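You operate a simulated robot arm through the tools that you are given. There is no shell and no other tool. Be economical: measure what you need, move in short steps, check, and stop when the job is done.

You run a simulated robot arm. Do the job below in one go: nothing can be reset, and whatever is moved stays where it is left.

Task
Fill the rod's oil cup to between its lines, then push the cotter pin home and latch it.
Fine: use the black oil can, put it back and shut the lid. Set down upright: black oil can.

Only the result counts: the job must be done as asked and must still hold three seconds after the hand-in. Knocking over, shifting, dropping, spilling or breaking anything else fails it. Lids that push on must go on centred and level and be pressed home; caps that screw on are set level and turned clockwise until they are tight.

Robot
A 7-joint arm with a two-finger parallel gripper on a trunk, on a base that drives. Base frame: it is fixed to the floor where the robot stands at the start and does not move with it; the origin is under the middle of the robot, x ahead of it, y to its left, z up. Units: mm, degrees, N and s.
Its first joint turns from -166.0 to 166.0 degrees. Places, roughly: cotter pin [700, 200, 700]; oil cup [700, 0, 800]; oil cup lid [700, 0, 800]; rod latch [700, 300, 700]; rod nut [700, 400, 700]. Payload 3.43 kg.
Tool frame: the origin (TCP) lies between the finger pads and is the grasp point; the fingertips stand 34 mm ahead of it; z points along the fingers, y is the line along which they close. Largest opening 128 mm; finger width 24, thickness 12; the body of the gripper, 48 by 130 mm, starts 96 mm behind the TCP.
Orientation is told as [roll, pitch, yaw] about the base's x, y, z axes, in that order, counted from this pose: with the fingers straight down and closing along the base's y, the tool's x points along the base's -x, its y along +y and its z along -z.

Tools
- The arm moves only by the tool arm_command. Its argument "steps" is a list of rows, each an object of numbers (a shift or turn left out is 0, a gripper value left out holds the last): "dx", "dy", "dz": the shift along the tool's x, y, z in m; "rx", "ry", "rz": the turn, a rotation vector about the tool's x, y, z in degrees; "hand": the gripper command, from -1 (fully open) to 1 (shut), values between in proportion. In form: [{"dx": .., "dy": .., "dz": .., "rx": .., "ry": .., "rz": .., "hand": ..}, ...]. A call has 1 to 12 rows; each row is the pose to reach, as a shift and turn from the pose commanded when the call began, along the tool's axes at that moment. Rows are played at 5 a second. More than 50 mm and 8.6 degrees between two rows, or a gripper value outside its range, and nothing of the call is played. Where a pose cannot be reached the arm comes as near as it can. A force on the tool above 70 N (or 10 N above the force at the start of the call, whichever is more), or a blocked arm, ends the call early, and 0.2 s more pass. Each finger travels about 153 mm/s and halts on what it meets, pressing with about 25 N; the grip force reading is that of the motor and also rises with nothing between the fingers. The clock runs only during rows and for 0.2 s after the last one: add rows that repeat a pose to give the fingers time. It gives the time, the measured TCP pose, the force on the tool (base axes), the opening and the grip force at its end, in the units of the frame above (readings bear some noise), with the torque about the TCP (base axes, N m) and any sound that the robot's microphone picked up.
- Cameras (640 x 400 px; columns grow to the right, rows downward): "scene" is now at [179.6, 195.1, 1374]; the picture's right is [-0.52, -0.86, 0.01], its down [-0.61, 0.36, -0.70] and it looks along [0.60, -0.37, -0.71] (base axes); focal length 294 px, centre (320, 200). "wrist" rides on the gripper at [76, -11, -160] in the tool frame; the picture's right is [0.15, 0.99, 0.00], its down [-0.88, 0.13, -0.46] and it looks along [-0.45, 0.07, 0.89] (tool axes); focal length 234 px, centre (320, 200). There is no depth. A picture from a camera that has moved, and an enlarged one, comes with that camera's place and axes in the base frame and with its lens. The place of the scene camera against the robot may be out by one fixed shift of up to 25 mm in any direction.
- grab_frame(camera): a new picture of that camera. No time passes.
- roll_base(legs): drives the robot by 1 to 6 legs, each [ahead, turn to the left] in mm and degrees, along the robot's own axes; the way and the turn of a leg run together, so that a leg with both is an arc; at most 1500 mm and 180 degrees a leg. The arm and the cameras ride along, it lands a little off, and it stops where it bumps. It gives what a move gives.
- head_to(pan, tilt): turns the head with the scene camera to pan (to the left, within 120 degrees either way) and tilt (down, from -29 to 69), counted from straight ahead of the robot. It gives what a move gives.
- inspect(camera, box): a new picture of the part [left, top, right, bottom] of that camera's present view, enlarged. No time passes.
- job_done(): hands the job in; it is judged then, once.

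Go step by step. Nothing tells you exact positions but the pictures and the camera data: compare them with the known pose of the tool, close in by small moves and look again before you grip or let go. The budget is 120 turns and 98 pictures, counting those below and the enlarged ones. Unless the task says otherwise, let go and move clear before handing in, and close with one line.

The tools are called after "Request:" by a JSON object that holds its "fn" and its "kwargs". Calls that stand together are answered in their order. arm_command: Moves the arm, as the interface text tells. Its arguments: {"type":"object","properties":{"steps":{"type":"array"}},"required":["steps"]} The other tools are called the same way: roll_base (legs) drives the base; head_to (pan, tilt) turns the head that bears the scene camera; grab_frame (camera) takes a picture; inspect (camera, box) takes an enlarged picture of a part of a camera's view; job_done () hands the job in.

At the start:

```text
t: 0.0
tcp_pos: [664.9, 83.6, 1067.8]
orientation: [0.0, 0.2, 0.1]
force: [0.4, -0.3, 0.4]
moment: [-0.05, 0.0, -0.03]
opening: 127.9
finger_force: 0.1
robot x, y, heading: [-3.7, 8.4, 0.2]
head pan, tilt: [-31.1, 44.7]
```

scene: 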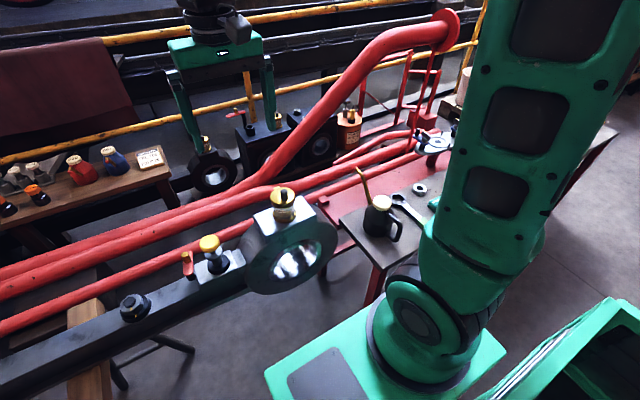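
wrist: 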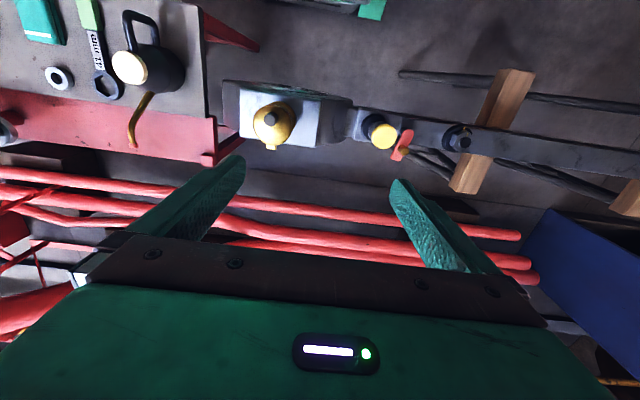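

I see the rod with a brass oil cup, a yellow-headed pin, a red latch, a nut, and a black oil can on the bench to the right. I'll look closer at each first.

Request:
{"fn": "inspect", "kwargs": {"camera": "scene", "box": [100, 170, 340, 320]}}

Request:
{"fn": "inspect", "kwargs": {"camera": "scene", "box": [320, 140, 480, 260]}}

Request:
{"fn": "inspect", "kwargs": {"camera": "wrist", "box": [220, 70, 500, 210]}}

Request:
{"fn": "inspect", "kwargs": {"camera": "wrist", "box": [0, 0, 240, 150]}}

```text
2.67 times, centred on (220, 245) of scene
camera zoom: at [179.6, 195.1, 1374.0], right [-0.52, -0.86, 0.01], down [-0.61, 0.36, -0.7], along [0.6, -0.37, -0.71], focal length 783 px, centre (587, 80)
```

zoom: 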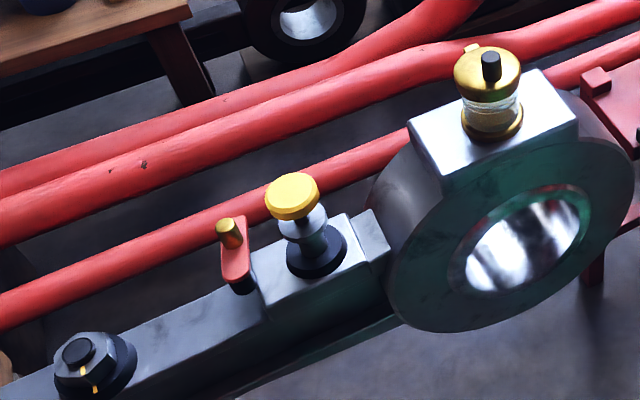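

```text
3.33 times, centred on (400, 200) of scene
camera zoom: at [179.6, 195.1, 1374.0], right [-0.52, -0.86, 0.01], down [-0.61, 0.36, -0.7], along [0.6, -0.37, -0.71], focal length 979 px, centre (53, 200)
```

zoom: 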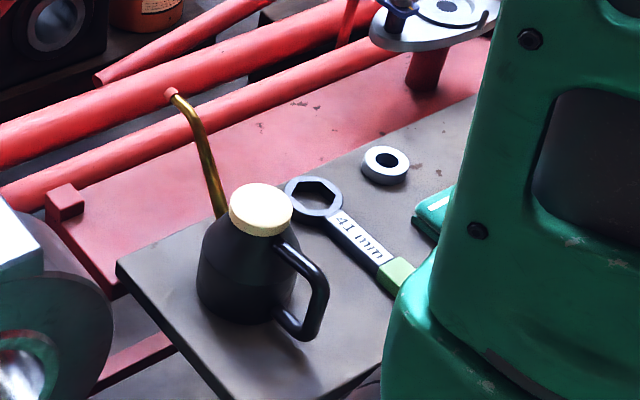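

```text
2.29 times, centred on (360, 140) of wrist
camera zoom: at [588.0, 71.6, 1227.6], right [-0.15, 0.99, 0.0], down [0.88, 0.13, 0.45], along [0.45, 0.07, -0.89], focal length 535 px, centre (229, 337)
```

zoom: 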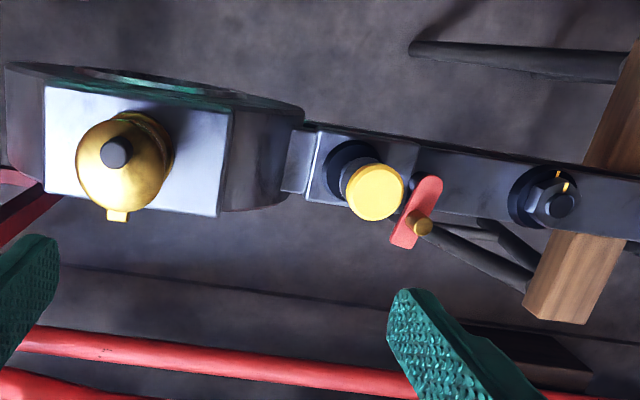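

```text
2.67 times, centred on (120, 75) of wrist
camera zoom: at [588.0, 71.6, 1227.6], right [-0.15, 0.99, 0.0], down [0.88, 0.13, 0.45], along [0.45, 0.07, -0.89], focal length 624 px, centre (853, 533)
```

zoom: 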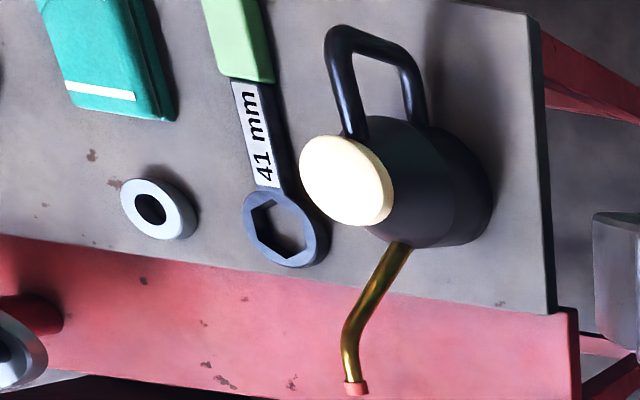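

The cup is near (651, 8, ~885 at the knob). I move the wrist camera in over it for a closer look.

Request:
{"fn": "arm_command", "kwargs": {"steps": [{"dx": 0.024, "dy": -0.028, "dz": 0.025}, {"dx": 0.048, "dy": -0.056, "dz": 0.05}, {"dx": 0.073, "dy": -0.084, "dz": 0.076}, {"dx": 0.073, "dy": -0.084, "dz": 0.076}]}}

Request:
{"fn": "grab_frame", "kwargs": {"camera": "wrist"}}

Request:
{"fn": "inspect", "kwargs": {"camera": "wrist", "box": [240, 120, 400, 220]}}

Request:
{"fn": "inspect", "kwargs": {"camera": "scene", "box": [250, 170, 330, 230]}}

```text
t: 1.0
tcp_pos: [579.0, 2.3, 1000.9]
orientation: [0.0, -0.7, -0.2]
force: [0.2, 0.2, -0.5]
moment: [-0.01, -0.04, -0.02]
opening: 127.9
finger_force: 0.0
robot x, y, heading: [0.5, -0.1, -0.1]
head pan, tilt: [-31.1, 44.7]
```

```text
91 pictures are left
camera wrist: at [501.8, -10.0, 1159.5], right [-0.15, 0.99, 0.0], down [0.88, 0.13, 0.47], along [0.46, 0.07, -0.88], focal length 234 px, centre (320, 200)
```

wrist: 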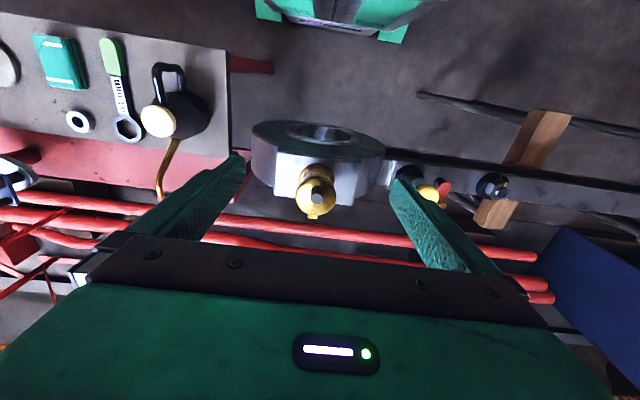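

```text
4.00 times, centred on (320, 170) of wrist
camera zoom: at [501.8, -10.0, 1159.5], right [-0.15, 0.99, 0.0], down [0.88, 0.13, 0.47], along [0.46, 0.07, -0.88], focal length 937 px, centre (320, 320)
```

zoom: 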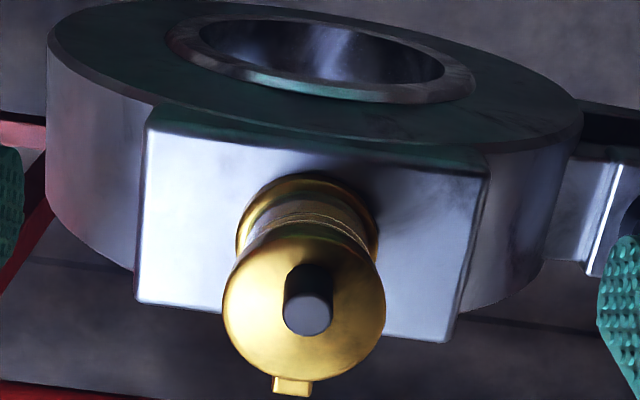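

```text
6.67 times, centred on (290, 200) of scene
camera zoom: at [179.6, 195.0, 1374.0], right [-0.52, -0.86, 0.01], down [-0.61, 0.36, -0.7], along [0.6, -0.37, -0.71], focal length 1957 px, centre (520, 200)
```

zoom: 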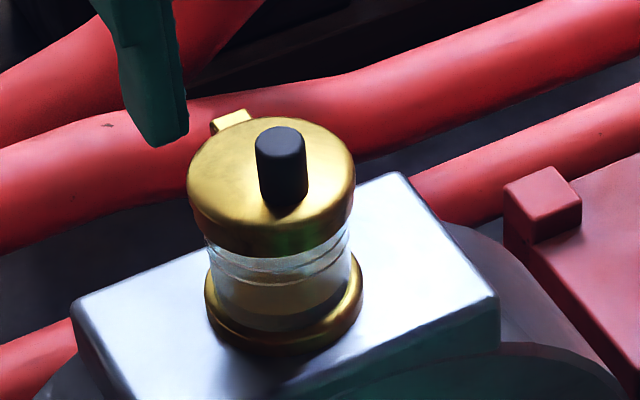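

The lid seems to have a tab on its far side, and it may be a hinge. I'll swing the wrist camera round to look at the cup from the +y side.

Request:
{"fn": "arm_command", "kwargs": {"steps": [{"dx": -0.006, "dy": 0.013, "rz": 8.2}, {"dx": -0.012, "dy": 0.026, "rz": 16.4}, {"dx": -0.019, "dy": 0.04, "rz": 24.6}, {"dx": -0.025, "dy": 0.053, "rz": 32.8}, {"dx": -0.031, "dy": 0.066, "rz": 41}, {"dx": -0.038, "dy": 0.079, "rz": 49.2}, {"dx": -0.044, "dy": 0.092, "rz": 57.4}, {"dx": -0.05, "dy": 0.105, "rz": 65.6}, {"dx": -0.056, "dy": 0.119, "rz": 73.8}, {"dx": -0.063, "dy": 0.132, "rz": 82}, {"dx": -0.069, "dy": 0.145, "rz": 90}, {"dx": -0.069, "dy": 0.145, "rz": 90}]}}

```text
t: 3.6
tcp_pos: [645.9, 143.0, 999.5]
orientation: [0.6, 0.0, -90.1]
force: [-0.3, 0.1, 0.1]
moment: [0.0, 0.0, -0.03]
opening: 128.1
finger_force: 0.1
robot x, y, heading: [0.9, 5.4, 0.3]
head pan, tilt: [-31.1, 44.7]
```

Now I tilt it to look in from the side.

Request:
{"fn": "arm_command", "kwargs": {"steps": [{"dz": 0.015, "ry": -8.2}, {"dz": 0.03, "ry": -16.4}, {"dz": 0.045, "ry": -24.6}, {"dz": 0.06, "ry": -33}, {"dz": 0.06, "ry": -33}, {"dz": 0.06, "ry": -33}]}}

Request:
{"fn": "grab_frame", "kwargs": {"camera": "wrist"}}

Request:
{"fn": "inspect", "kwargs": {"camera": "wrist", "box": [260, 130, 380, 205]}}

```text
t: 5.0
tcp_pos: [646.9, 144.1, 939.8]
orientation: [0.8, -32.9, -90.5]
force: [-0.2, -0.7, -0.9]
moment: [-0.01, -0.01, -0.01]
opening: 127.8
finger_force: 0.0
robot x, y, heading: [0.2, 3.2, 0.0]
head pan, tilt: [-31.1, 44.7]
```

```text
88 pictures are left
camera wrist: at [635.0, 294.5, 1032.2], right [0.99, 0.12, -0.07], down [0.12, -0.49, 0.86], along [0.07, -0.86, -0.5], focal length 234 px, centre (320, 200)
```

wrist: 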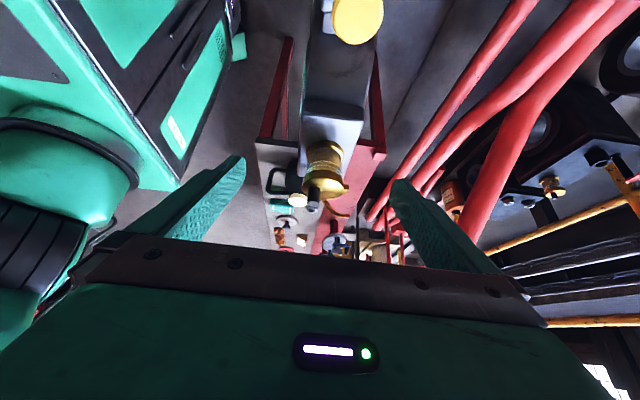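

```text
5.33 times, centred on (320, 168) of wrist
camera zoom: at [635.0, 294.5, 1032.2], right [0.99, 0.12, -0.07], down [0.12, -0.49, 0.86], along [0.07, -0.86, -0.5], focal length 1249 px, centre (320, 373)
```

zoom: 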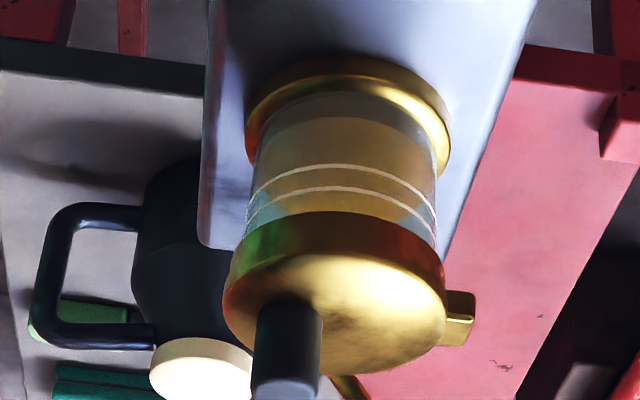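

The cup stands at about x 662, y 8. The lid is about 58 mm across, with its hinge on +x and an off-centre knob at (652, 8), knob top z≈870. The two lines show on the glass. I straighten the tool, then turn it back to close along y over the knob.

Request:
{"fn": "arm_command", "kwargs": {"steps": [{"ry": 8.3}, {"ry": 16.6}, {"ry": 24.9}, {"ry": 33}, {"ry": 33}]}}

Request:
{"fn": "arm_command", "kwargs": {"steps": [{"dx": -0.012, "rz": -8.2}, {"dx": -0.025, "rz": -16.4}, {"dx": -0.037, "rz": -24.6}, {"dx": -0.05, "rz": -32.8}, {"dx": -0.062, "rz": -41}, {"dx": -0.074, "rz": -49.2}, {"dx": -0.087, "rz": -57.4}, {"dx": -0.1, "rz": -65.6}, {"dx": -0.112, "rz": -73.8}, {"dx": -0.125, "rz": -82}, {"dx": -0.136, "dy": 0.005, "rz": -90}, {"dx": -0.136, "dy": 0.005, "rz": -90}]}}

Request:
{"fn": "grab_frame", "kwargs": {"camera": "wrist"}}

```text
t: 6.2
tcp_pos: [648.7, 143.0, 940.3]
orientation: [0.8, -0.1, -90.1]
force: [0.0, 0.8, 0.6]
moment: [0.01, -0.03, 0.03]
opening: 128.2
finger_force: 0.0
robot x, y, heading: [-0.3, 1.5, 0.1]
head pan, tilt: [-31.1, 44.7]
```

```text
t: 8.8
tcp_pos: [651.9, 10.5, 940.0]
orientation: [-0.1, -0.7, 0.1]
force: [-0.1, -0.2, 0.2]
moment: [0.01, 0.02, 0.02]
opening: 128.0
finger_force: 0.1
robot x, y, heading: [3.8, 4.3, 0.1]
head pan, tilt: [-31.1, 44.7]
```

```text
86 pictures are left
camera wrist: at [574.6, -1.3, 1098.7], right [-0.15, 0.99, 0.0], down [0.88, 0.13, 0.47], along [0.46, 0.07, -0.88], focal length 234 px, centre (320, 200)
```

wrist: 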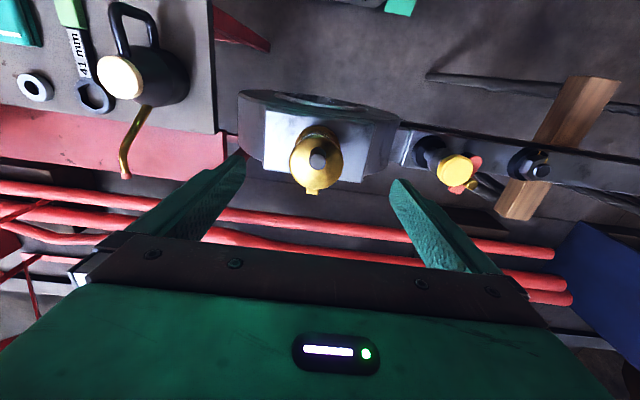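

The tool is over the knob, which I measure at (652, 7.6). I go down and grip its top 10 mm.

Request:
{"fn": "arm_command", "kwargs": {"steps": [{"dy": -0.003, "dz": 0.024, "hand": -1}, {"dy": -0.003, "dz": 0.047}, {"dy": -0.003, "dz": 0.047, "hand": 0}, {"dy": -0.003, "dz": 0.047, "hand": 0.5}, {"dy": -0.003, "dz": 0.047, "hand": 1}, {"dy": -0.003, "dz": 0.047, "hand": 1}, {"dy": -0.003, "dz": 0.047, "hand": 1}]}}

Request:
{"fn": "grab_frame", "kwargs": {"camera": "wrist"}}

```text
t: 10.4
tcp_pos: [653.2, 8.4, 893.1]
orientation: [0.0, -0.6, 0.0]
force: [-0.1, 8.9, -4.1]
moment: [0.36, 0.15, 0.0]
opening: 17.1
finger_force: 45.0
robot x, y, heading: [-1.4, 5.8, 0.0]
head pan, tilt: [-31.1, 44.7]
```

```text
85 pictures are left
camera wrist: at [574.7, -4.4, 1051.9], right [-0.15, 0.99, 0.0], down [0.88, 0.13, 0.47], along [0.46, 0.07, -0.89], focal length 234 px, centre (320, 200)
```

wrist: 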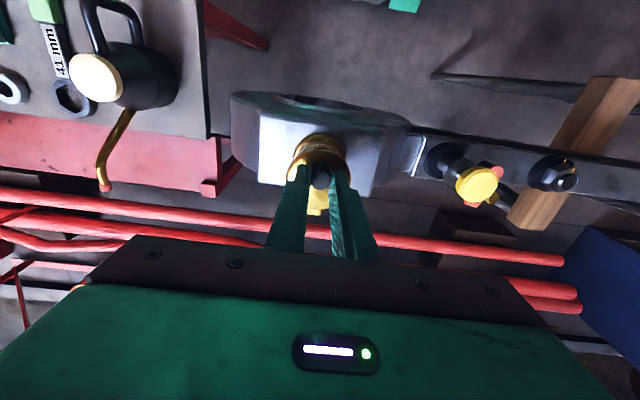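

The knob is held at 17 mm wide. I try lifting it a little along a hinge arc and watch the forces.

Request:
{"fn": "arm_command", "kwargs": {"steps": [{"dx": -0.0018, "dz": -0.0037, "dy": 0.001}, {"dx": -0.0038, "dz": -0.007, "dy": 0.001}, {"dx": -0.0062, "dz": -0.0103, "dy": 0.001}, {"dx": -0.0087, "dz": -0.0133, "dy": 0.001}, {"dx": -0.0087, "dz": -0.0133, "dy": 0.001}]}}

Request:
{"fn": "inspect", "kwargs": {"camera": "scene", "box": [240, 160, 340, 230]}}

Request:
{"fn": "inspect", "kwargs": {"camera": "wrist", "box": [260, 110, 380, 230]}}

```text
t: 11.6
tcp_pos: [661.3, 7.5, 905.0]
orientation: [0.0, -0.6, 0.2]
force: [-25.2, 23.4, -3.6]
moment: [0.78, 1.71, -0.05]
opening: 16.9
finger_force: 44.6
robot x, y, heading: [2.2, 4.0, -0.2]
head pan, tilt: [-31.1, 44.7]
```

```text
5.71 times, centred on (290, 195) of scene
camera zoom: at [178.7, 195.8, 1374.0], right [-0.52, -0.86, 0.01], down [-0.61, 0.36, -0.7], along [0.6, -0.37, -0.71], focal length 1678 px, centre (491, 229)
```

zoom: 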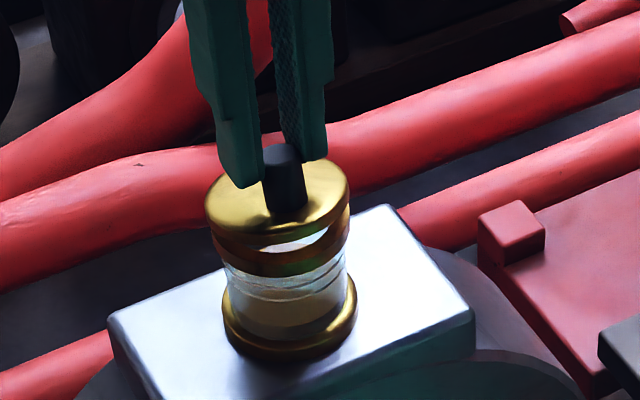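

```text
3.33 times, centred on (320, 170) of wrist
camera zoom: at [583.3, -4.7, 1064.9], right [-0.15, 0.99, 0.0], down [0.88, 0.13, 0.46], along [0.46, 0.07, -0.89], focal length 781 px, centre (320, 300)
```

zoom: 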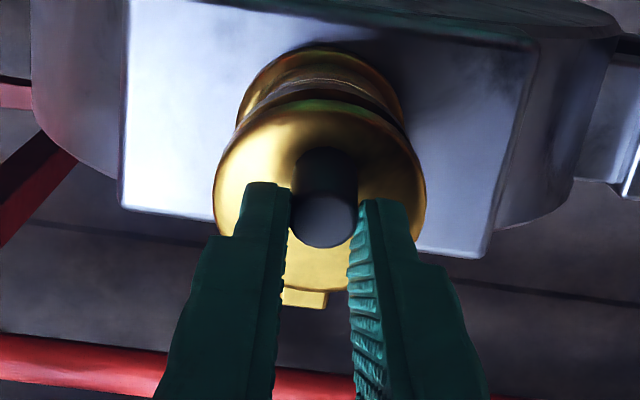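

The lid is hinged on +x and is lifting. I correct the arc, since the hinge seems a bit higher than I took it, and carry on opening.

Request:
{"fn": "arm_command", "kwargs": {"steps": [{"dx": 0.0015, "dz": -0.004, "dy": 0.002}, {"dx": -0.0018, "dz": -0.008, "dy": 0.003}, {"dx": -0.0047, "dz": -0.011, "dy": 0.003}, {"dx": -0.0076, "dz": -0.0135, "dy": 0.003}, {"dx": -0.0076, "dz": -0.0135, "dy": 0.003}]}}

Request:
{"fn": "inspect", "kwargs": {"camera": "scene", "box": [240, 160, 340, 230]}}

```text
t: 12.8
tcp_pos: [669.6, 8.3, 919.8]
orientation: [-0.1, -0.6, -0.2]
force: [-6.6, -19.9, -22.1]
moment: [-0.61, 1.05, 0.11]
opening: 16.7
finger_force: 45.1
robot x, y, heading: [-2.2, 2.9, -0.1]
head pan, tilt: [-31.1, 44.7]
```

```text
5.71 times, centred on (290, 195) of scene
camera zoom: at [180.1, 194.4, 1374.1], right [-0.52, -0.86, 0.01], down [-0.61, 0.36, -0.7], along [0.6, -0.37, -0.71], focal length 1678 px, centre (491, 229)
```

zoom: 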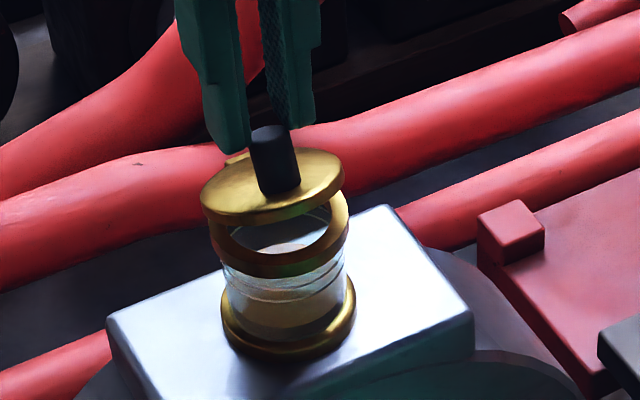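

It keeps opening, so I follow the arc with small corrections for the side and vertical force.

Request:
{"fn": "arm_command", "kwargs": {"steps": [{"dx": -0.003, "dz": 0.0, "dy": -0.0015}, {"dx": -0.0067, "dz": -0.0025, "dy": -0.0015}, {"dx": -0.014, "dz": -0.005, "dy": -0.0015}, {"dx": -0.0215, "dz": -0.0065, "dy": -0.0015}, {"dx": -0.0215, "dz": -0.0065, "dy": -0.0015}]}}

Request:
{"fn": "inspect", "kwargs": {"camera": "scene", "box": [240, 150, 340, 220]}}

```text
t: 14.0
tcp_pos: [691.9, 9.0, 927.8]
orientation: [0.0, -0.8, 0.0]
force: [-0.1, 0.2, 0.2]
moment: [0.02, -0.01, 0.02]
opening: 0.2
finger_force: 32.5
robot x, y, heading: [4.3, 2.9, -0.2]
head pan, tilt: [-31.1, 44.7]
```

```text
5.71 times, centred on (290, 185) of scene
camera zoom: at [179.7, 195.0, 1374.0], right [-0.52, -0.86, 0.01], down [-0.61, 0.36, -0.7], along [0.6, -0.37, -0.71], focal length 1678 px, centre (491, 286)
```

zoom: 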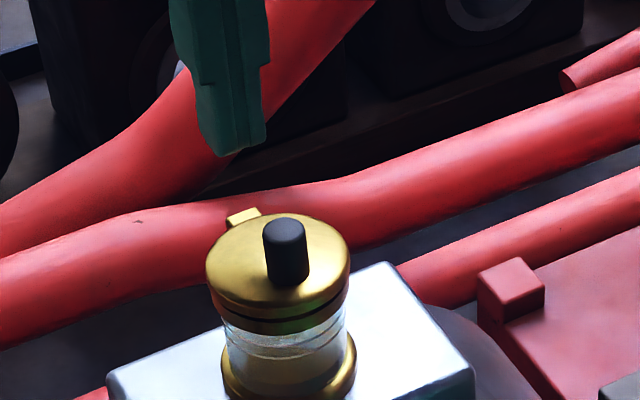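

The knob slipped out and the lid fell back. A better way is to come in horizontally from -y, with the fingers parallel to the hinge axis, so that rolling the wrist swings the lid. First I retreat and yaw.

Request:
{"fn": "arm_command", "kwargs": {"steps": [{"dx": 0.003, "dy": -0.012, "dz": -0.003, "rz": -8.2, "hand": -1}, {"dx": 0.006, "dy": -0.024, "dz": -0.006, "rz": -16.4}, {"dx": 0.01, "dy": -0.038, "dz": -0.009, "rz": -24.6}, {"dx": 0.013, "dy": -0.05, "dz": -0.012, "rz": -32.8}, {"dx": 0.017, "dy": -0.063, "dz": -0.015, "rz": -41}, {"dx": 0.02, "dy": -0.076, "dz": -0.018, "rz": -49.2}, {"dx": 0.023, "dy": -0.088, "dz": -0.02, "rz": -57.4}, {"dx": 0.027, "dy": -0.101, "dz": -0.023, "rz": -65.6}, {"dx": 0.03, "dy": -0.114, "dz": -0.026, "rz": -73.8}, {"dx": 0.034, "dy": -0.127, "dz": -0.029, "rz": -82}, {"dx": 0.037, "dy": -0.139, "dz": -0.032, "rz": -90}, {"dx": 0.037, "dy": -0.139, "dz": -0.032, "rz": -90}]}}

Request:
{"fn": "arm_command", "kwargs": {"steps": [{"ry": -8.2}, {"ry": -16.4}, {"ry": -24.6}, {"ry": -32.8}, {"ry": -41}, {"ry": -49.2}, {"ry": -57.4}, {"ry": -65.6}, {"ry": -73.8}, {"ry": -82}, {"ry": -90}, {"ry": -90}]}}

Request:
{"fn": "grab_frame", "kwargs": {"camera": "scene"}}

Request:
{"fn": "grab_frame", "kwargs": {"camera": "wrist"}}

```text
t: 16.6
tcp_pos: [653.9, -129.9, 959.7]
orientation: [-0.7, 0.0, 89.9]
force: [-0.7, -0.2, 0.2]
moment: [0.0, 0.0, 0.01]
opening: 128.2
finger_force: 0.0
robot x, y, heading: [0.6, 6.0, 0.0]
head pan, tilt: [-31.1, 44.7]
```

```text
t: 19.2
tcp_pos: [654.0, -132.1, 959.7]
orientation: [-95.3, -89.3, -174.5]
force: [0.1, -0.4, 0.2]
moment: [0.02, 0.02, 0.07]
opening: 128.1
finger_force: 0.0
robot x, y, heading: [2.4, 7.1, -0.2]
head pan, tilt: [-31.1, 44.7]
```

```text
80 pictures are left
camera scene: at [179.6, 194.9, 1374.0], right [-0.52, -0.86, 0.01], down [-0.61, 0.36, -0.7], along [0.6, -0.37, -0.71], focal length 294 px, centre (320, 200)
```

scene: 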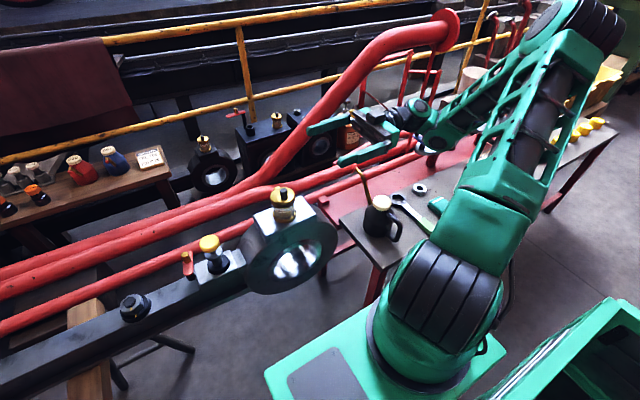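

```text
79 pictures are left
camera wrist: at [665.9, -291.9, 882.8], right [-0.99, 0.0, -0.16], down [-0.14, -0.46, 0.88], along [-0.07, 0.89, 0.45], focal length 234 px, centre (320, 200)
```

wrist: 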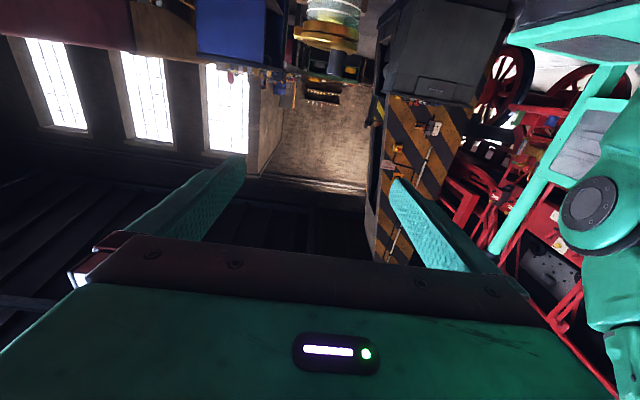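

That pose is reached without trouble. I lower to knob height and look along the approach.

Request:
{"fn": "arm_command", "kwargs": {"steps": [{"dx": 0.033, "dy": 0.002}, {"dx": 0.066, "dy": 0.002}, {"dx": 0.098, "dy": 0.002}, {"dx": 0.098, "dy": 0.002}]}}

Request:
{"fn": "inspect", "kwargs": {"camera": "wrist", "box": [220, 0, 460, 150]}}

Request:
{"fn": "inspect", "kwargs": {"camera": "scene", "box": [240, 160, 400, 260]}}

```text
t: 20.2
tcp_pos: [653.2, -131.9, 859.9]
orientation: [-90.2, -89.3, -179.8]
force: [-0.5, 0.9, -0.2]
moment: [0.03, 0.0, -0.02]
opening: 128.1
finger_force: 0.0
robot x, y, heading: [0.5, 5.6, -0.0]
head pan, tilt: [-31.1, 44.7]
```

```text
2.67 times, centred on (340, 75) of wrist
camera zoom: at [664.9, -292.5, 784.7], right [-0.99, 0.0, -0.16], down [-0.14, -0.46, 0.88], along [-0.07, 0.89, 0.45], focal length 624 px, centre (267, 533)
```

zoom: 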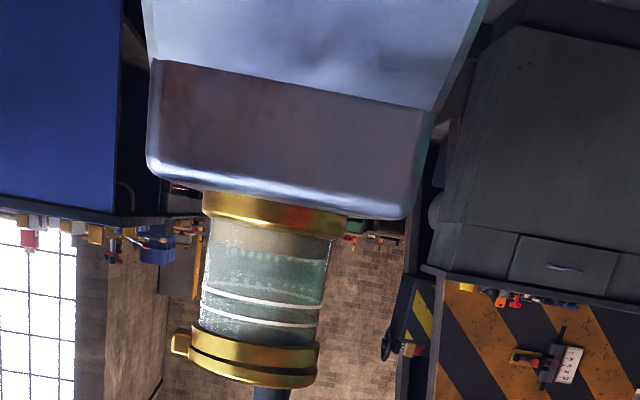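

```text
4.00 times, centred on (320, 210) of scene
camera zoom: at [179.6, 194.9, 1374.0], right [-0.52, -0.86, 0.01], down [-0.61, 0.36, -0.7], along [0.6, -0.37, -0.71], focal length 1174 px, centre (320, 160)
```

zoom: 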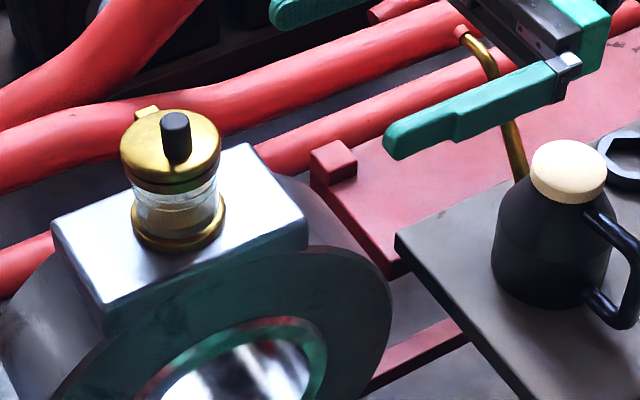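

From this side I see the oil is low in the glass, well below the two lines. The lid top is at z≈848 and the hinge near x 695, z 844. I advance to the knob and close.

Request:
{"fn": "arm_command", "kwargs": {"steps": [{"dx": -0.003, "dz": 0.04}, {"dx": -0.003, "dz": 0.08}, {"dx": -0.003, "dy": 0.001, "dz": 0.118}, {"dx": -0.003, "dy": 0.001, "dz": 0.118}]}}

Request:
{"fn": "inspect", "kwargs": {"camera": "scene", "box": [240, 160, 340, 230]}}

```text
t: 21.2
tcp_pos: [652.2, -12.5, 863.7]
orientation: [-88.8, -89.3, 178.9]
force: [1.0, -0.3, 0.1]
moment: [0.01, 0.0, -0.03]
opening: 127.7
finger_force: 0.0
robot x, y, heading: [-1.8, 0.8, -0.1]
head pan, tilt: [-31.1, 44.7]
```

```text
5.71 times, centred on (290, 195) of scene
camera zoom: at [179.6, 195.0, 1374.0], right [-0.52, -0.86, 0.01], down [-0.61, 0.36, -0.7], along [0.6, -0.37, -0.71], focal length 1678 px, centre (491, 229)
```

zoom: 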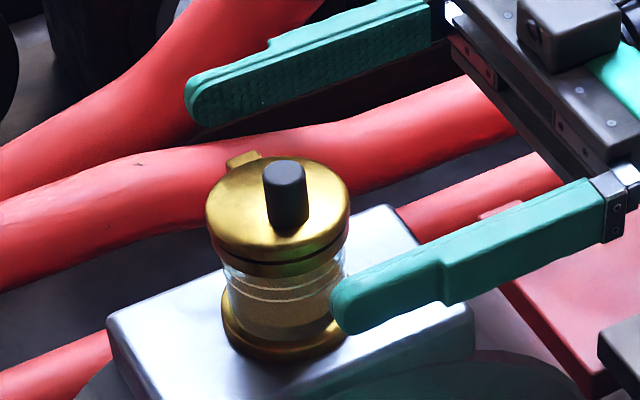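

The fingers straddle the knob, so I close them.

Request:
{"fn": "arm_command", "kwargs": {"steps": [{"hand": 0}, {"hand": 0.5}, {"hand": 1}, {"hand": 1}, {"hand": 1}]}}

Request:
{"fn": "inspect", "kwargs": {"camera": "scene", "box": [240, 160, 340, 230]}}

```text
t: 22.4
tcp_pos: [651.0, -14.0, 863.4]
orientation: [-86.3, -89.6, 176.4]
force: [-25.2, -0.4, -13.3]
moment: [-0.72, 1.1, 0.58]
opening: 17.6
finger_force: 45.2
robot x, y, heading: [2.7, 5.0, -0.0]
head pan, tilt: [-31.1, 44.7]
```

```text
5.71 times, centred on (290, 195) of scene
camera zoom: at [179.1, 195.0, 1374.1], right [-0.52, -0.86, 0.01], down [-0.61, 0.36, -0.7], along [0.6, -0.37, -0.71], focal length 1678 px, centre (491, 229)
```

zoom: 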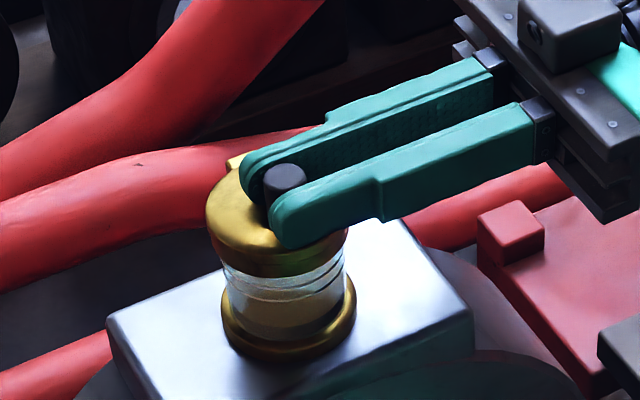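

The knob is firmly gripped along the hinge axis. I begin swinging the lid open with wrist roll, shifting 2 mm to relieve the side load.

Request:
{"fn": "arm_command", "kwargs": {"steps": [{"dy": 0.002}, {"dx": -0.006, "dy": -0.0008, "rz": 8}, {"dx": -0.0116, "dy": -0.0044, "rz": 16}, {"dx": -0.0166, "dy": -0.0088, "rz": 24}, {"dx": -0.0166, "dy": -0.0088, "rz": 24}]}}

```text
t: 23.6
tcp_pos: [662.9, -13.0, 879.9]
orientation: [90.0, -66.7, 0.0]
force: [15.6, 16.0, -13.3]
moment: [-0.02, -0.16, -0.42]
opening: 17.2
finger_force: 45.2
robot x, y, heading: [-0.8, 3.4, 0.3]
head pan, tilt: [-31.1, 44.7]
```

The lid is at about 24° with mild forces. I continue along the arc.

Request:
{"fn": "arm_command", "kwargs": {"steps": [{"dx": -0.0055, "dy": -0.0041, "rz": 8}, {"dx": -0.0111, "dy": -0.0077, "rz": 16}, {"dx": -0.0162, "dy": -0.0121, "rz": 24}, {"dx": -0.0205, "dy": -0.017, "rz": 32}, {"dx": -0.0205, "dy": -0.017, "rz": 32}]}}

Request:
{"fn": "inspect", "kwargs": {"camera": "scene", "box": [240, 150, 340, 220]}}

```text
t: 24.8
tcp_pos: [685.8, -13.4, 892.0]
orientation: [89.9, -34.7, -0.1]
force: [26.2, 17.2, -13.4]
moment: [-0.2, -1.1, -0.61]
opening: 17.4
finger_force: 44.9
robot x, y, heading: [-0.8, 5.2, -0.2]
head pan, tilt: [-31.1, 44.7]
```

```text
5.71 times, centred on (290, 185) of scene
camera zoom: at [181.0, 195.6, 1373.8], right [-0.52, -0.86, 0.01], down [-0.61, 0.36, -0.7], along [0.6, -0.37, -0.71], focal length 1678 px, centre (491, 286)
```

zoom: 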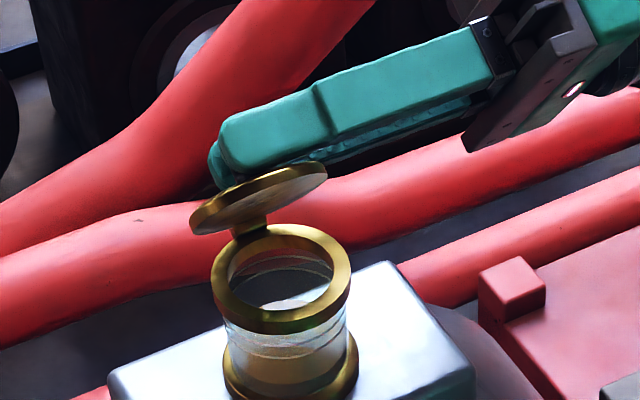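

The cup is opening cleanly. I continue to about 96°, watching for the stop.

Request:
{"fn": "arm_command", "kwargs": {"steps": [{"dx": -0.0072, "dy": -0.0047, "rz": 8}, {"dx": -0.0127, "dy": -0.0083, "rz": 16}, {"dx": -0.0177, "dy": -0.0127, "rz": 24}, {"dx": -0.0221, "dy": -0.0177, "rz": 32}, {"dx": -0.0258, "dy": -0.0233, "rz": 40}, {"dx": -0.0258, "dy": -0.0233, "rz": 40}]}}

Request:
{"fn": "inspect", "kwargs": {"camera": "scene", "box": [240, 150, 340, 220]}}

```text
t: 26.2
tcp_pos: [718.3, -12.3, 888.5]
orientation: [90.1, 5.5, 0.0]
force: [16.0, 6.7, -4.9]
moment: [-0.1, -0.85, -0.45]
opening: 17.3
finger_force: 45.4
robot x, y, heading: [2.2, 7.0, -0.3]
head pan, tilt: [-31.1, 44.7]
```

```text
5.71 times, centred on (290, 185) of scene
camera zoom: at [180.4, 195.2, 1373.9], right [-0.52, -0.86, 0.01], down [-0.61, 0.36, -0.7], along [0.6, -0.37, -0.71], focal length 1678 px, centre (491, 286)
```

zoom: 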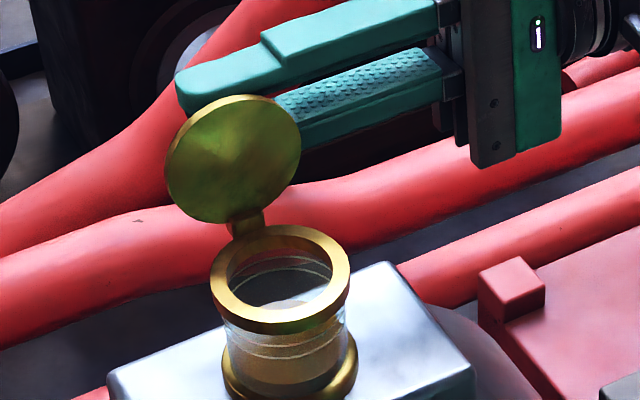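

The lid is at about 95°. I take it a little further so it stays open by itself.

Request:
{"fn": "arm_command", "kwargs": {"steps": [{"dx": -0.007, "dy": -0.0028, "rz": 8}, {"dx": -0.0125, "dy": -0.0064, "rz": 16}, {"dx": -0.0125, "dy": -0.0064, "rz": 16}]}}

Request:
{"fn": "inspect", "kwargs": {"camera": "scene", "box": [240, 150, 340, 220]}}

```text
t: 27.0
tcp_pos: [728.8, -13.8, 882.4]
orientation: [90.1, 21.5, 0.2]
force: [-20.4, -14.0, 0.9]
moment: [0.2, -0.92, 1.1]
opening: 18.5
finger_force: 44.8
robot x, y, heading: [-0.5, 3.1, -0.3]
head pan, tilt: [-31.1, 44.7]
```

```text
5.71 times, centred on (290, 185) of scene
camera zoom: at [178.7, 194.5, 1374.2], right [-0.52, -0.86, 0.01], down [-0.61, 0.36, -0.7], along [0.6, -0.37, -0.71], focal length 1678 px, centre (491, 286)
```

zoom: 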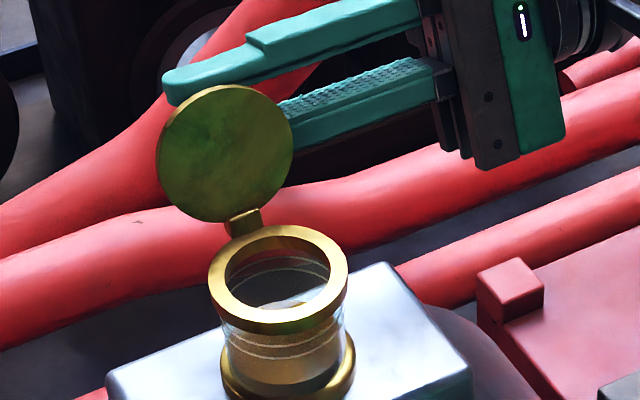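

The force flip says the lid has reached its stop at about 105°. I release with a small opening and back out along -y.

Request:
{"fn": "arm_command", "kwargs": {"steps": [{"hand": 0.4}, {"hand": 0.4}, {"dz": -0.04}, {"dz": -0.08}, {"dz": -0.12}, {"dz": -0.12}]}}

Request:
{"fn": "grab_frame", "kwargs": {"camera": "scene"}}

Request:
{"fn": "grab_frame", "kwargs": {"camera": "wrist"}}

```text
t: 28.4
tcp_pos: [731.0, -134.7, 879.8]
orientation: [90.0, 21.4, -0.1]
force: [0.3, -0.2, 1.2]
moment: [0.0, -0.01, -0.04]
opening: 38.2
finger_force: 0.1
robot x, y, heading: [1.0, 4.3, -0.3]
head pan, tilt: [-31.1, 44.7]
```

```text
71 pictures are left
camera scene: at [179.7, 194.9, 1374.0], right [-0.52, -0.86, 0.01], down [-0.61, 0.36, -0.7], along [0.6, -0.37, -0.71], focal length 294 px, centre (320, 200)
```

scene: 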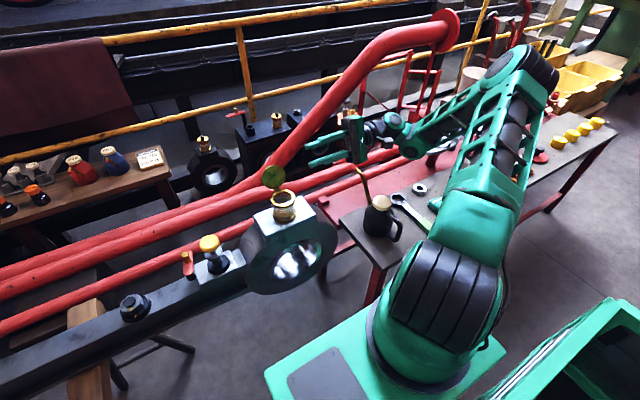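

```text
70 pictures are left
camera wrist: at [656.0, -295.2, 897.2], right [0.22, 0.0, 0.97], down [0.87, -0.46, -0.2], along [0.45, 0.89, -0.1], focal length 234 px, centre (320, 200)
```

wrist: 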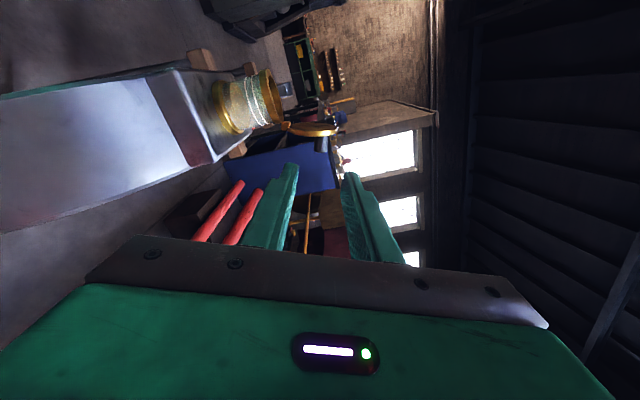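

The lid stays open. Now the oil can: I unroll the wrist and come over it with the fingers down.

Request:
{"fn": "arm_command", "kwargs": {"steps": [{"dx": 0.009, "dy": 0.022, "dz": -0.02, "rz": -7.4, "hand": -1}, {"dx": 0.018, "dy": 0.044, "dz": -0.04, "rz": -14.8}, {"dx": 0.026, "dy": 0.065, "dz": -0.06, "rz": -22}, {"dx": 0.026, "dy": 0.065, "dz": -0.06, "rz": -22}]}}

Request:
{"fn": "arm_command", "kwargs": {"steps": [{"dx": 0.015, "dy": -0.004, "dz": -0.01, "rx": 8.2}, {"dx": 0.029, "dy": -0.009, "dz": -0.019, "rx": 16.4}, {"dx": 0.044, "dy": -0.013, "dz": -0.029, "rx": 24.6}, {"dx": 0.058, "dy": -0.018, "dz": -0.038, "rx": 32.8}, {"dx": 0.073, "dy": -0.023, "dz": -0.048, "rx": 41}, {"dx": 0.088, "dy": -0.027, "dz": -0.057, "rx": 49.2}, {"dx": 0.102, "dy": -0.032, "dz": -0.067, "rx": 57.4}, {"dx": 0.117, "dy": -0.036, "dz": -0.076, "rx": 65.6}, {"dx": 0.132, "dy": -0.041, "dz": -0.086, "rx": 73.8}, {"dx": 0.146, "dy": -0.045, "dz": -0.095, "rx": 82}, {"dx": 0.161, "dy": -0.05, "dz": -0.105, "rx": 90}, {"dx": 0.161, "dy": -0.05, "dz": -0.105, "rx": 90}]}}

Request:
{"fn": "grab_frame", "kwargs": {"camera": "wrist"}}

Request:
{"fn": "grab_frame", "kwargs": {"camera": "scene"}}

```text
t: 29.4
tcp_pos: [729.3, -193.0, 949.6]
orientation: [90.0, -0.6, -0.1]
force: [-0.8, 0.4, -0.6]
moment: [0.05, 0.0, -0.06]
opening: 127.9
finger_force: 0.0
robot x, y, heading: [1.7, 4.4, 0.1]
head pan, tilt: [-31.1, 44.7]
```

```text
t: 32.0
tcp_pos: [568.3, -296.7, 898.6]
orientation: [0.0, -0.7, 0.0]
force: [-1.1, 0.1, 0.6]
moment: [0.0, 0.0, 0.02]
opening: 128.1
finger_force: 0.1
robot x, y, heading: [-1.7, 7.5, 0.0]
head pan, tilt: [-31.1, 44.7]
```

```text
69 pictures are left
camera wrist: at [490.7, -309.0, 1056.6], right [-0.15, 0.99, 0.0], down [0.88, 0.13, 0.47], along [0.46, 0.07, -0.88], focal length 234 px, centre (320, 200)
```

wrist: 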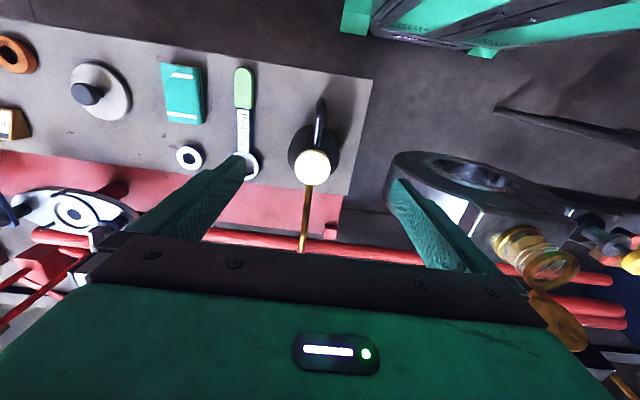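

```text
68 pictures are left
camera scene: at [179.6, 195.0, 1374.0], right [-0.52, -0.86, 0.01], down [-0.61, 0.36, -0.7], along [0.6, -0.37, -0.71], focal length 294 px, centre (320, 200)
```

scene: 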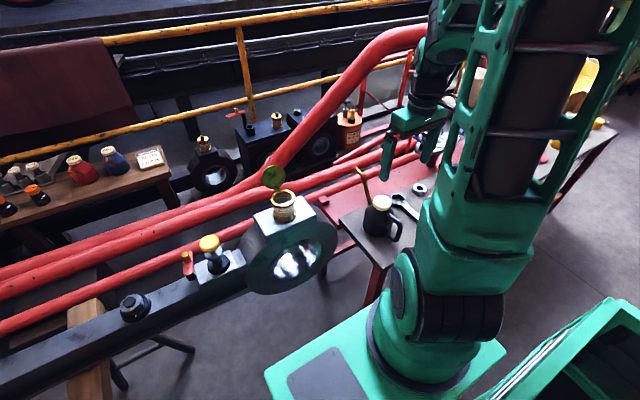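

Request:
{"fn": "inspect", "kwargs": {"camera": "wrist", "box": [220, 80, 400, 260]}}

```text
2.22 times, centred on (310, 170) of wrist
camera zoom: at [490.7, -309.0, 1056.6], right [-0.15, 0.99, 0.0], down [0.88, 0.13, 0.47], along [0.46, 0.07, -0.88], focal length 520 px, centre (342, 267)
```

zoom: 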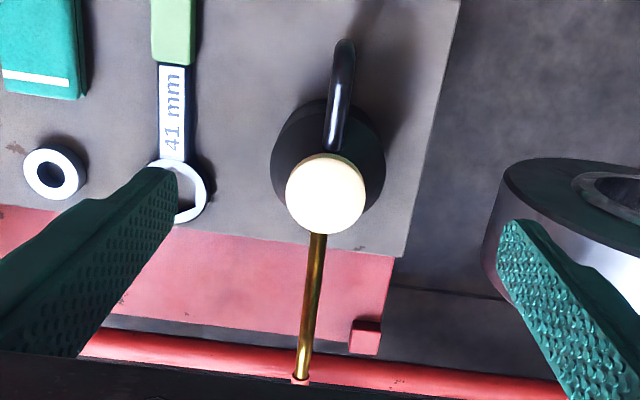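

The can stands at about (621, -303), with a body ≈95 mm across, lid top z≈689 and spout pointing straight along +x to about (766, -303, 727). I move over it and descend partway.

Request:
{"fn": "arm_command", "kwargs": {"steps": [{"dx": -0.027, "dy": -0.003, "dz": 0.03, "hand": -1}, {"dx": -0.0527, "dy": -0.0063, "dz": 0.07}, {"dx": -0.0527, "dy": -0.0063, "dz": 0.115}, {"dx": -0.0527, "dy": -0.0063, "dz": 0.158}, {"dx": -0.0527, "dy": -0.0063, "dz": 0.158}]}}

Request:
{"fn": "grab_frame", "kwargs": {"camera": "wrist"}}

Request:
{"fn": "inspect", "kwargs": {"camera": "scene", "box": [330, 130, 450, 260]}}

```text
t: 33.2
tcp_pos: [627.9, -303.5, 738.7]
orientation: [0.0, -0.8, 0.1]
force: [0.9, 0.2, 1.7]
moment: [0.03, 0.01, 0.02]
opening: 128.0
finger_force: 0.1
robot x, y, heading: [0.5, 5.8, -0.0]
head pan, tilt: [-31.1, 44.7]
```

```text
66 pictures are left
camera wrist: at [550.1, -315.7, 898.4], right [-0.15, 0.99, 0.0], down [0.88, 0.13, 0.47], along [0.46, 0.07, -0.88], focal length 234 px, centre (320, 200)
```

wrist: 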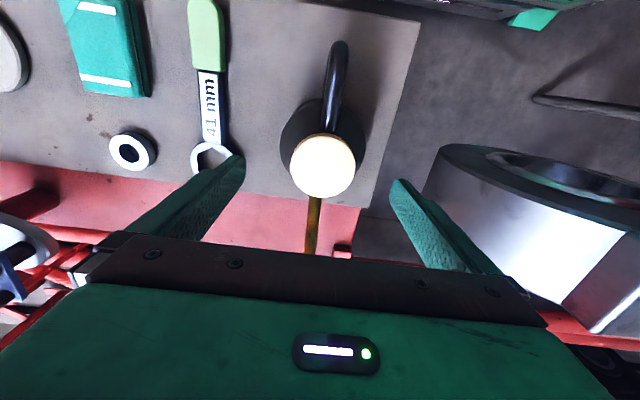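

```text
3.08 times, centred on (390, 195) of scene
camera zoom: at [179.6, 195.0, 1374.0], right [-0.52, -0.86, 0.01], down [-0.61, 0.36, -0.7], along [0.6, -0.37, -0.71], focal length 903 px, centre (105, 215)
```

zoom: 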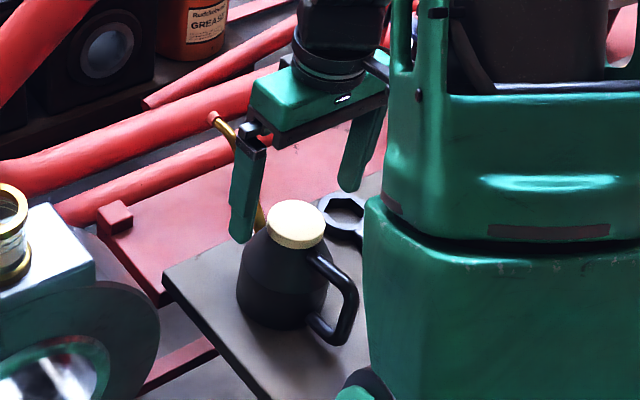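

Request:
{"fn": "arm_command", "kwargs": {"steps": [{"dx": 0.008, "dz": 0.03, "ry": 0.75}, {"dx": 0.008, "dz": 0.06, "ry": 0.75}, {"dx": 0.008, "dz": 0.09, "ry": 0.75}, {"dx": 0.0085, "dz": 0.119, "ry": 0.75}, {"dx": 0.0085, "dz": 0.119, "ry": 0.75}]}}

Request:
{"fn": "grab_frame", "kwargs": {"camera": "wrist"}}

Request:
{"fn": "inspect", "kwargs": {"camera": "scene", "box": [330, 130, 450, 260]}}

```text
t: 34.4
tcp_pos: [616.6, -305.2, 620.5]
orientation: [0.0, 0.0, -0.1]
force: [-0.3, 0.2, -0.1]
moment: [-0.01, 0.03, 0.01]
opening: 128.3
finger_force: 0.1
robot x, y, heading: [1.6, 7.8, -0.1]
head pan, tilt: [-31.1, 44.7]
```

```text
64 pictures are left
camera wrist: at [541.0, -317.6, 781.1], right [-0.15, 0.99, 0.0], down [0.88, 0.13, 0.45], along [0.45, 0.07, -0.89], focal length 234 px, centre (320, 200)
```

wrist: 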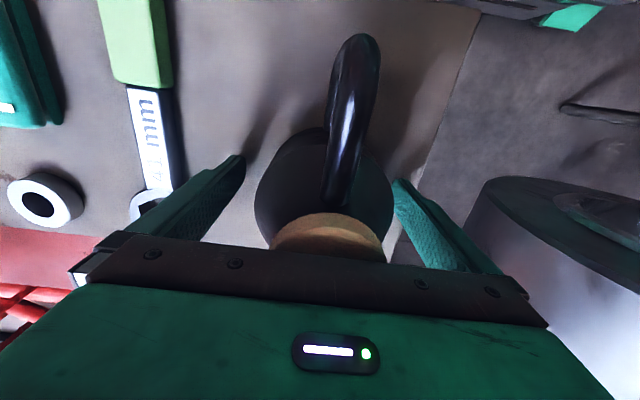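

```text
3.08 times, centred on (390, 195) of scene
camera zoom: at [179.6, 195.0, 1374.0], right [-0.52, -0.86, 0.01], down [-0.61, 0.36, -0.7], along [0.6, -0.37, -0.71], focal length 903 px, centre (105, 215)
```

zoom: 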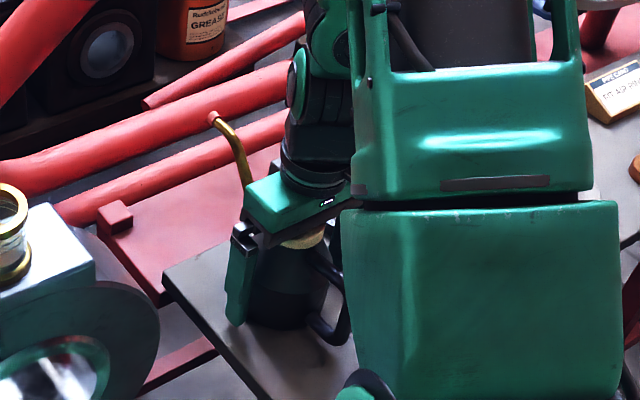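

The fingers straddle the body. I make a small centring correction, then close.

Request:
{"fn": "arm_command", "kwargs": {"steps": [{"dx": -0.0035, "dy": 0.0015}, {"dx": -0.0035, "dy": 0.0015, "hand": -0.5}, {"dx": -0.0035, "dy": 0.0015, "hand": 0}, {"dx": -0.0035, "dy": 0.0015, "hand": 1}, {"dx": -0.0035, "dy": 0.0015, "hand": 1}, {"dx": -0.0035, "dy": 0.0015, "hand": 1}]}}

```text
t: 35.8
tcp_pos: [619.4, -304.7, 620.6]
orientation: [-0.1, 0.0, -0.2]
force: [0.7, 0.9, -0.4]
moment: [0.13, 0.03, 0.01]
opening: 95.1
finger_force: 24.7
robot x, y, heading: [-1.9, 0.9, -0.1]
head pan, tilt: [-31.1, 44.7]
```

The can is gripped at 95 mm. I lift it straight up.

Request:
{"fn": "arm_command", "kwargs": {"steps": [{"dz": -0.01}, {"dz": -0.03}, {"dz": -0.06}, {"dz": -0.1}, {"dz": -0.14}, {"dz": -0.14}]}}

Request:
{"fn": "grab_frame", "kwargs": {"camera": "wrist"}}

```text
t: 37.2
tcp_pos: [620.0, -301.2, 764.3]
orientation: [0.0, 0.1, 0.0]
force: [0.3, 0.1, -5.3]
moment: [-0.02, -0.04, -0.02]
opening: 57.3
finger_force: 25.1
robot x, y, heading: [1.6, 2.9, -0.1]
head pan, tilt: [-31.1, 44.7]
```

```text
62 pictures are left
camera wrist: at [544.2, -312.8, 924.7], right [-0.15, 0.99, 0.0], down [0.88, 0.13, 0.45], along [0.45, 0.07, -0.89], focal length 234 px, centre (320, 200)
```

wrist: 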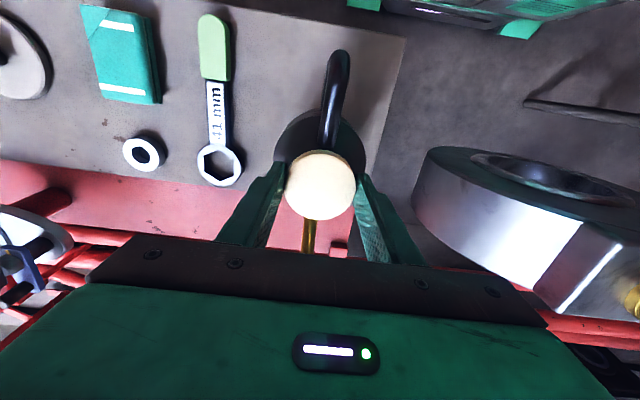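

The can slid down in the grip: the opening fell to 57 mm, so I now seem to be holding it by the lid or neck. I look before doing anything.

Request:
{"fn": "inspect", "kwargs": {"camera": "scene", "box": [340, 110, 440, 240]}}

Request:
{"fn": "inspect", "kwargs": {"camera": "wrist", "box": [210, 40, 430, 260]}}

```text
3.08 times, centred on (390, 175) of scene
camera zoom: at [179.8, 194.9, 1374.0], right [-0.52, -0.86, 0.01], down [-0.61, 0.36, -0.7], along [0.6, -0.37, -0.71], focal length 903 px, centre (105, 277)
```

zoom: 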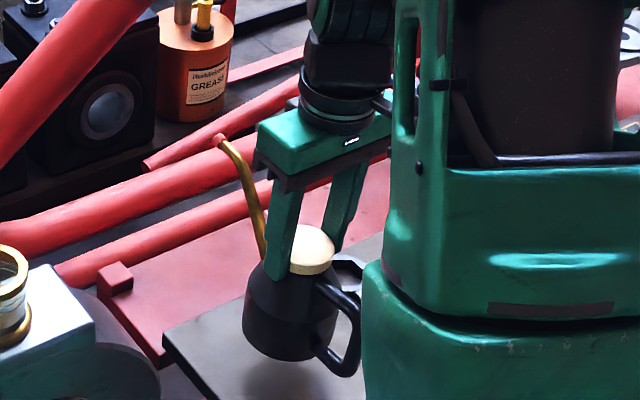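

```text
1.82 times, centred on (320, 150) of wrist
camera zoom: at [544.2, -312.8, 924.7], right [-0.15, 0.99, 0.0], down [0.88, 0.13, 0.45], along [0.45, 0.07, -0.89], focal length 426 px, centre (320, 291)
```

zoom: 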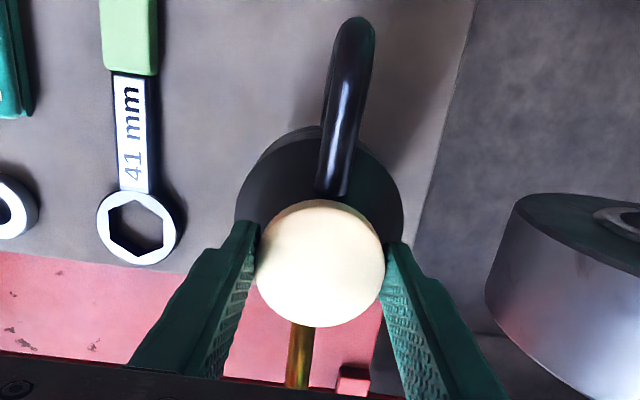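

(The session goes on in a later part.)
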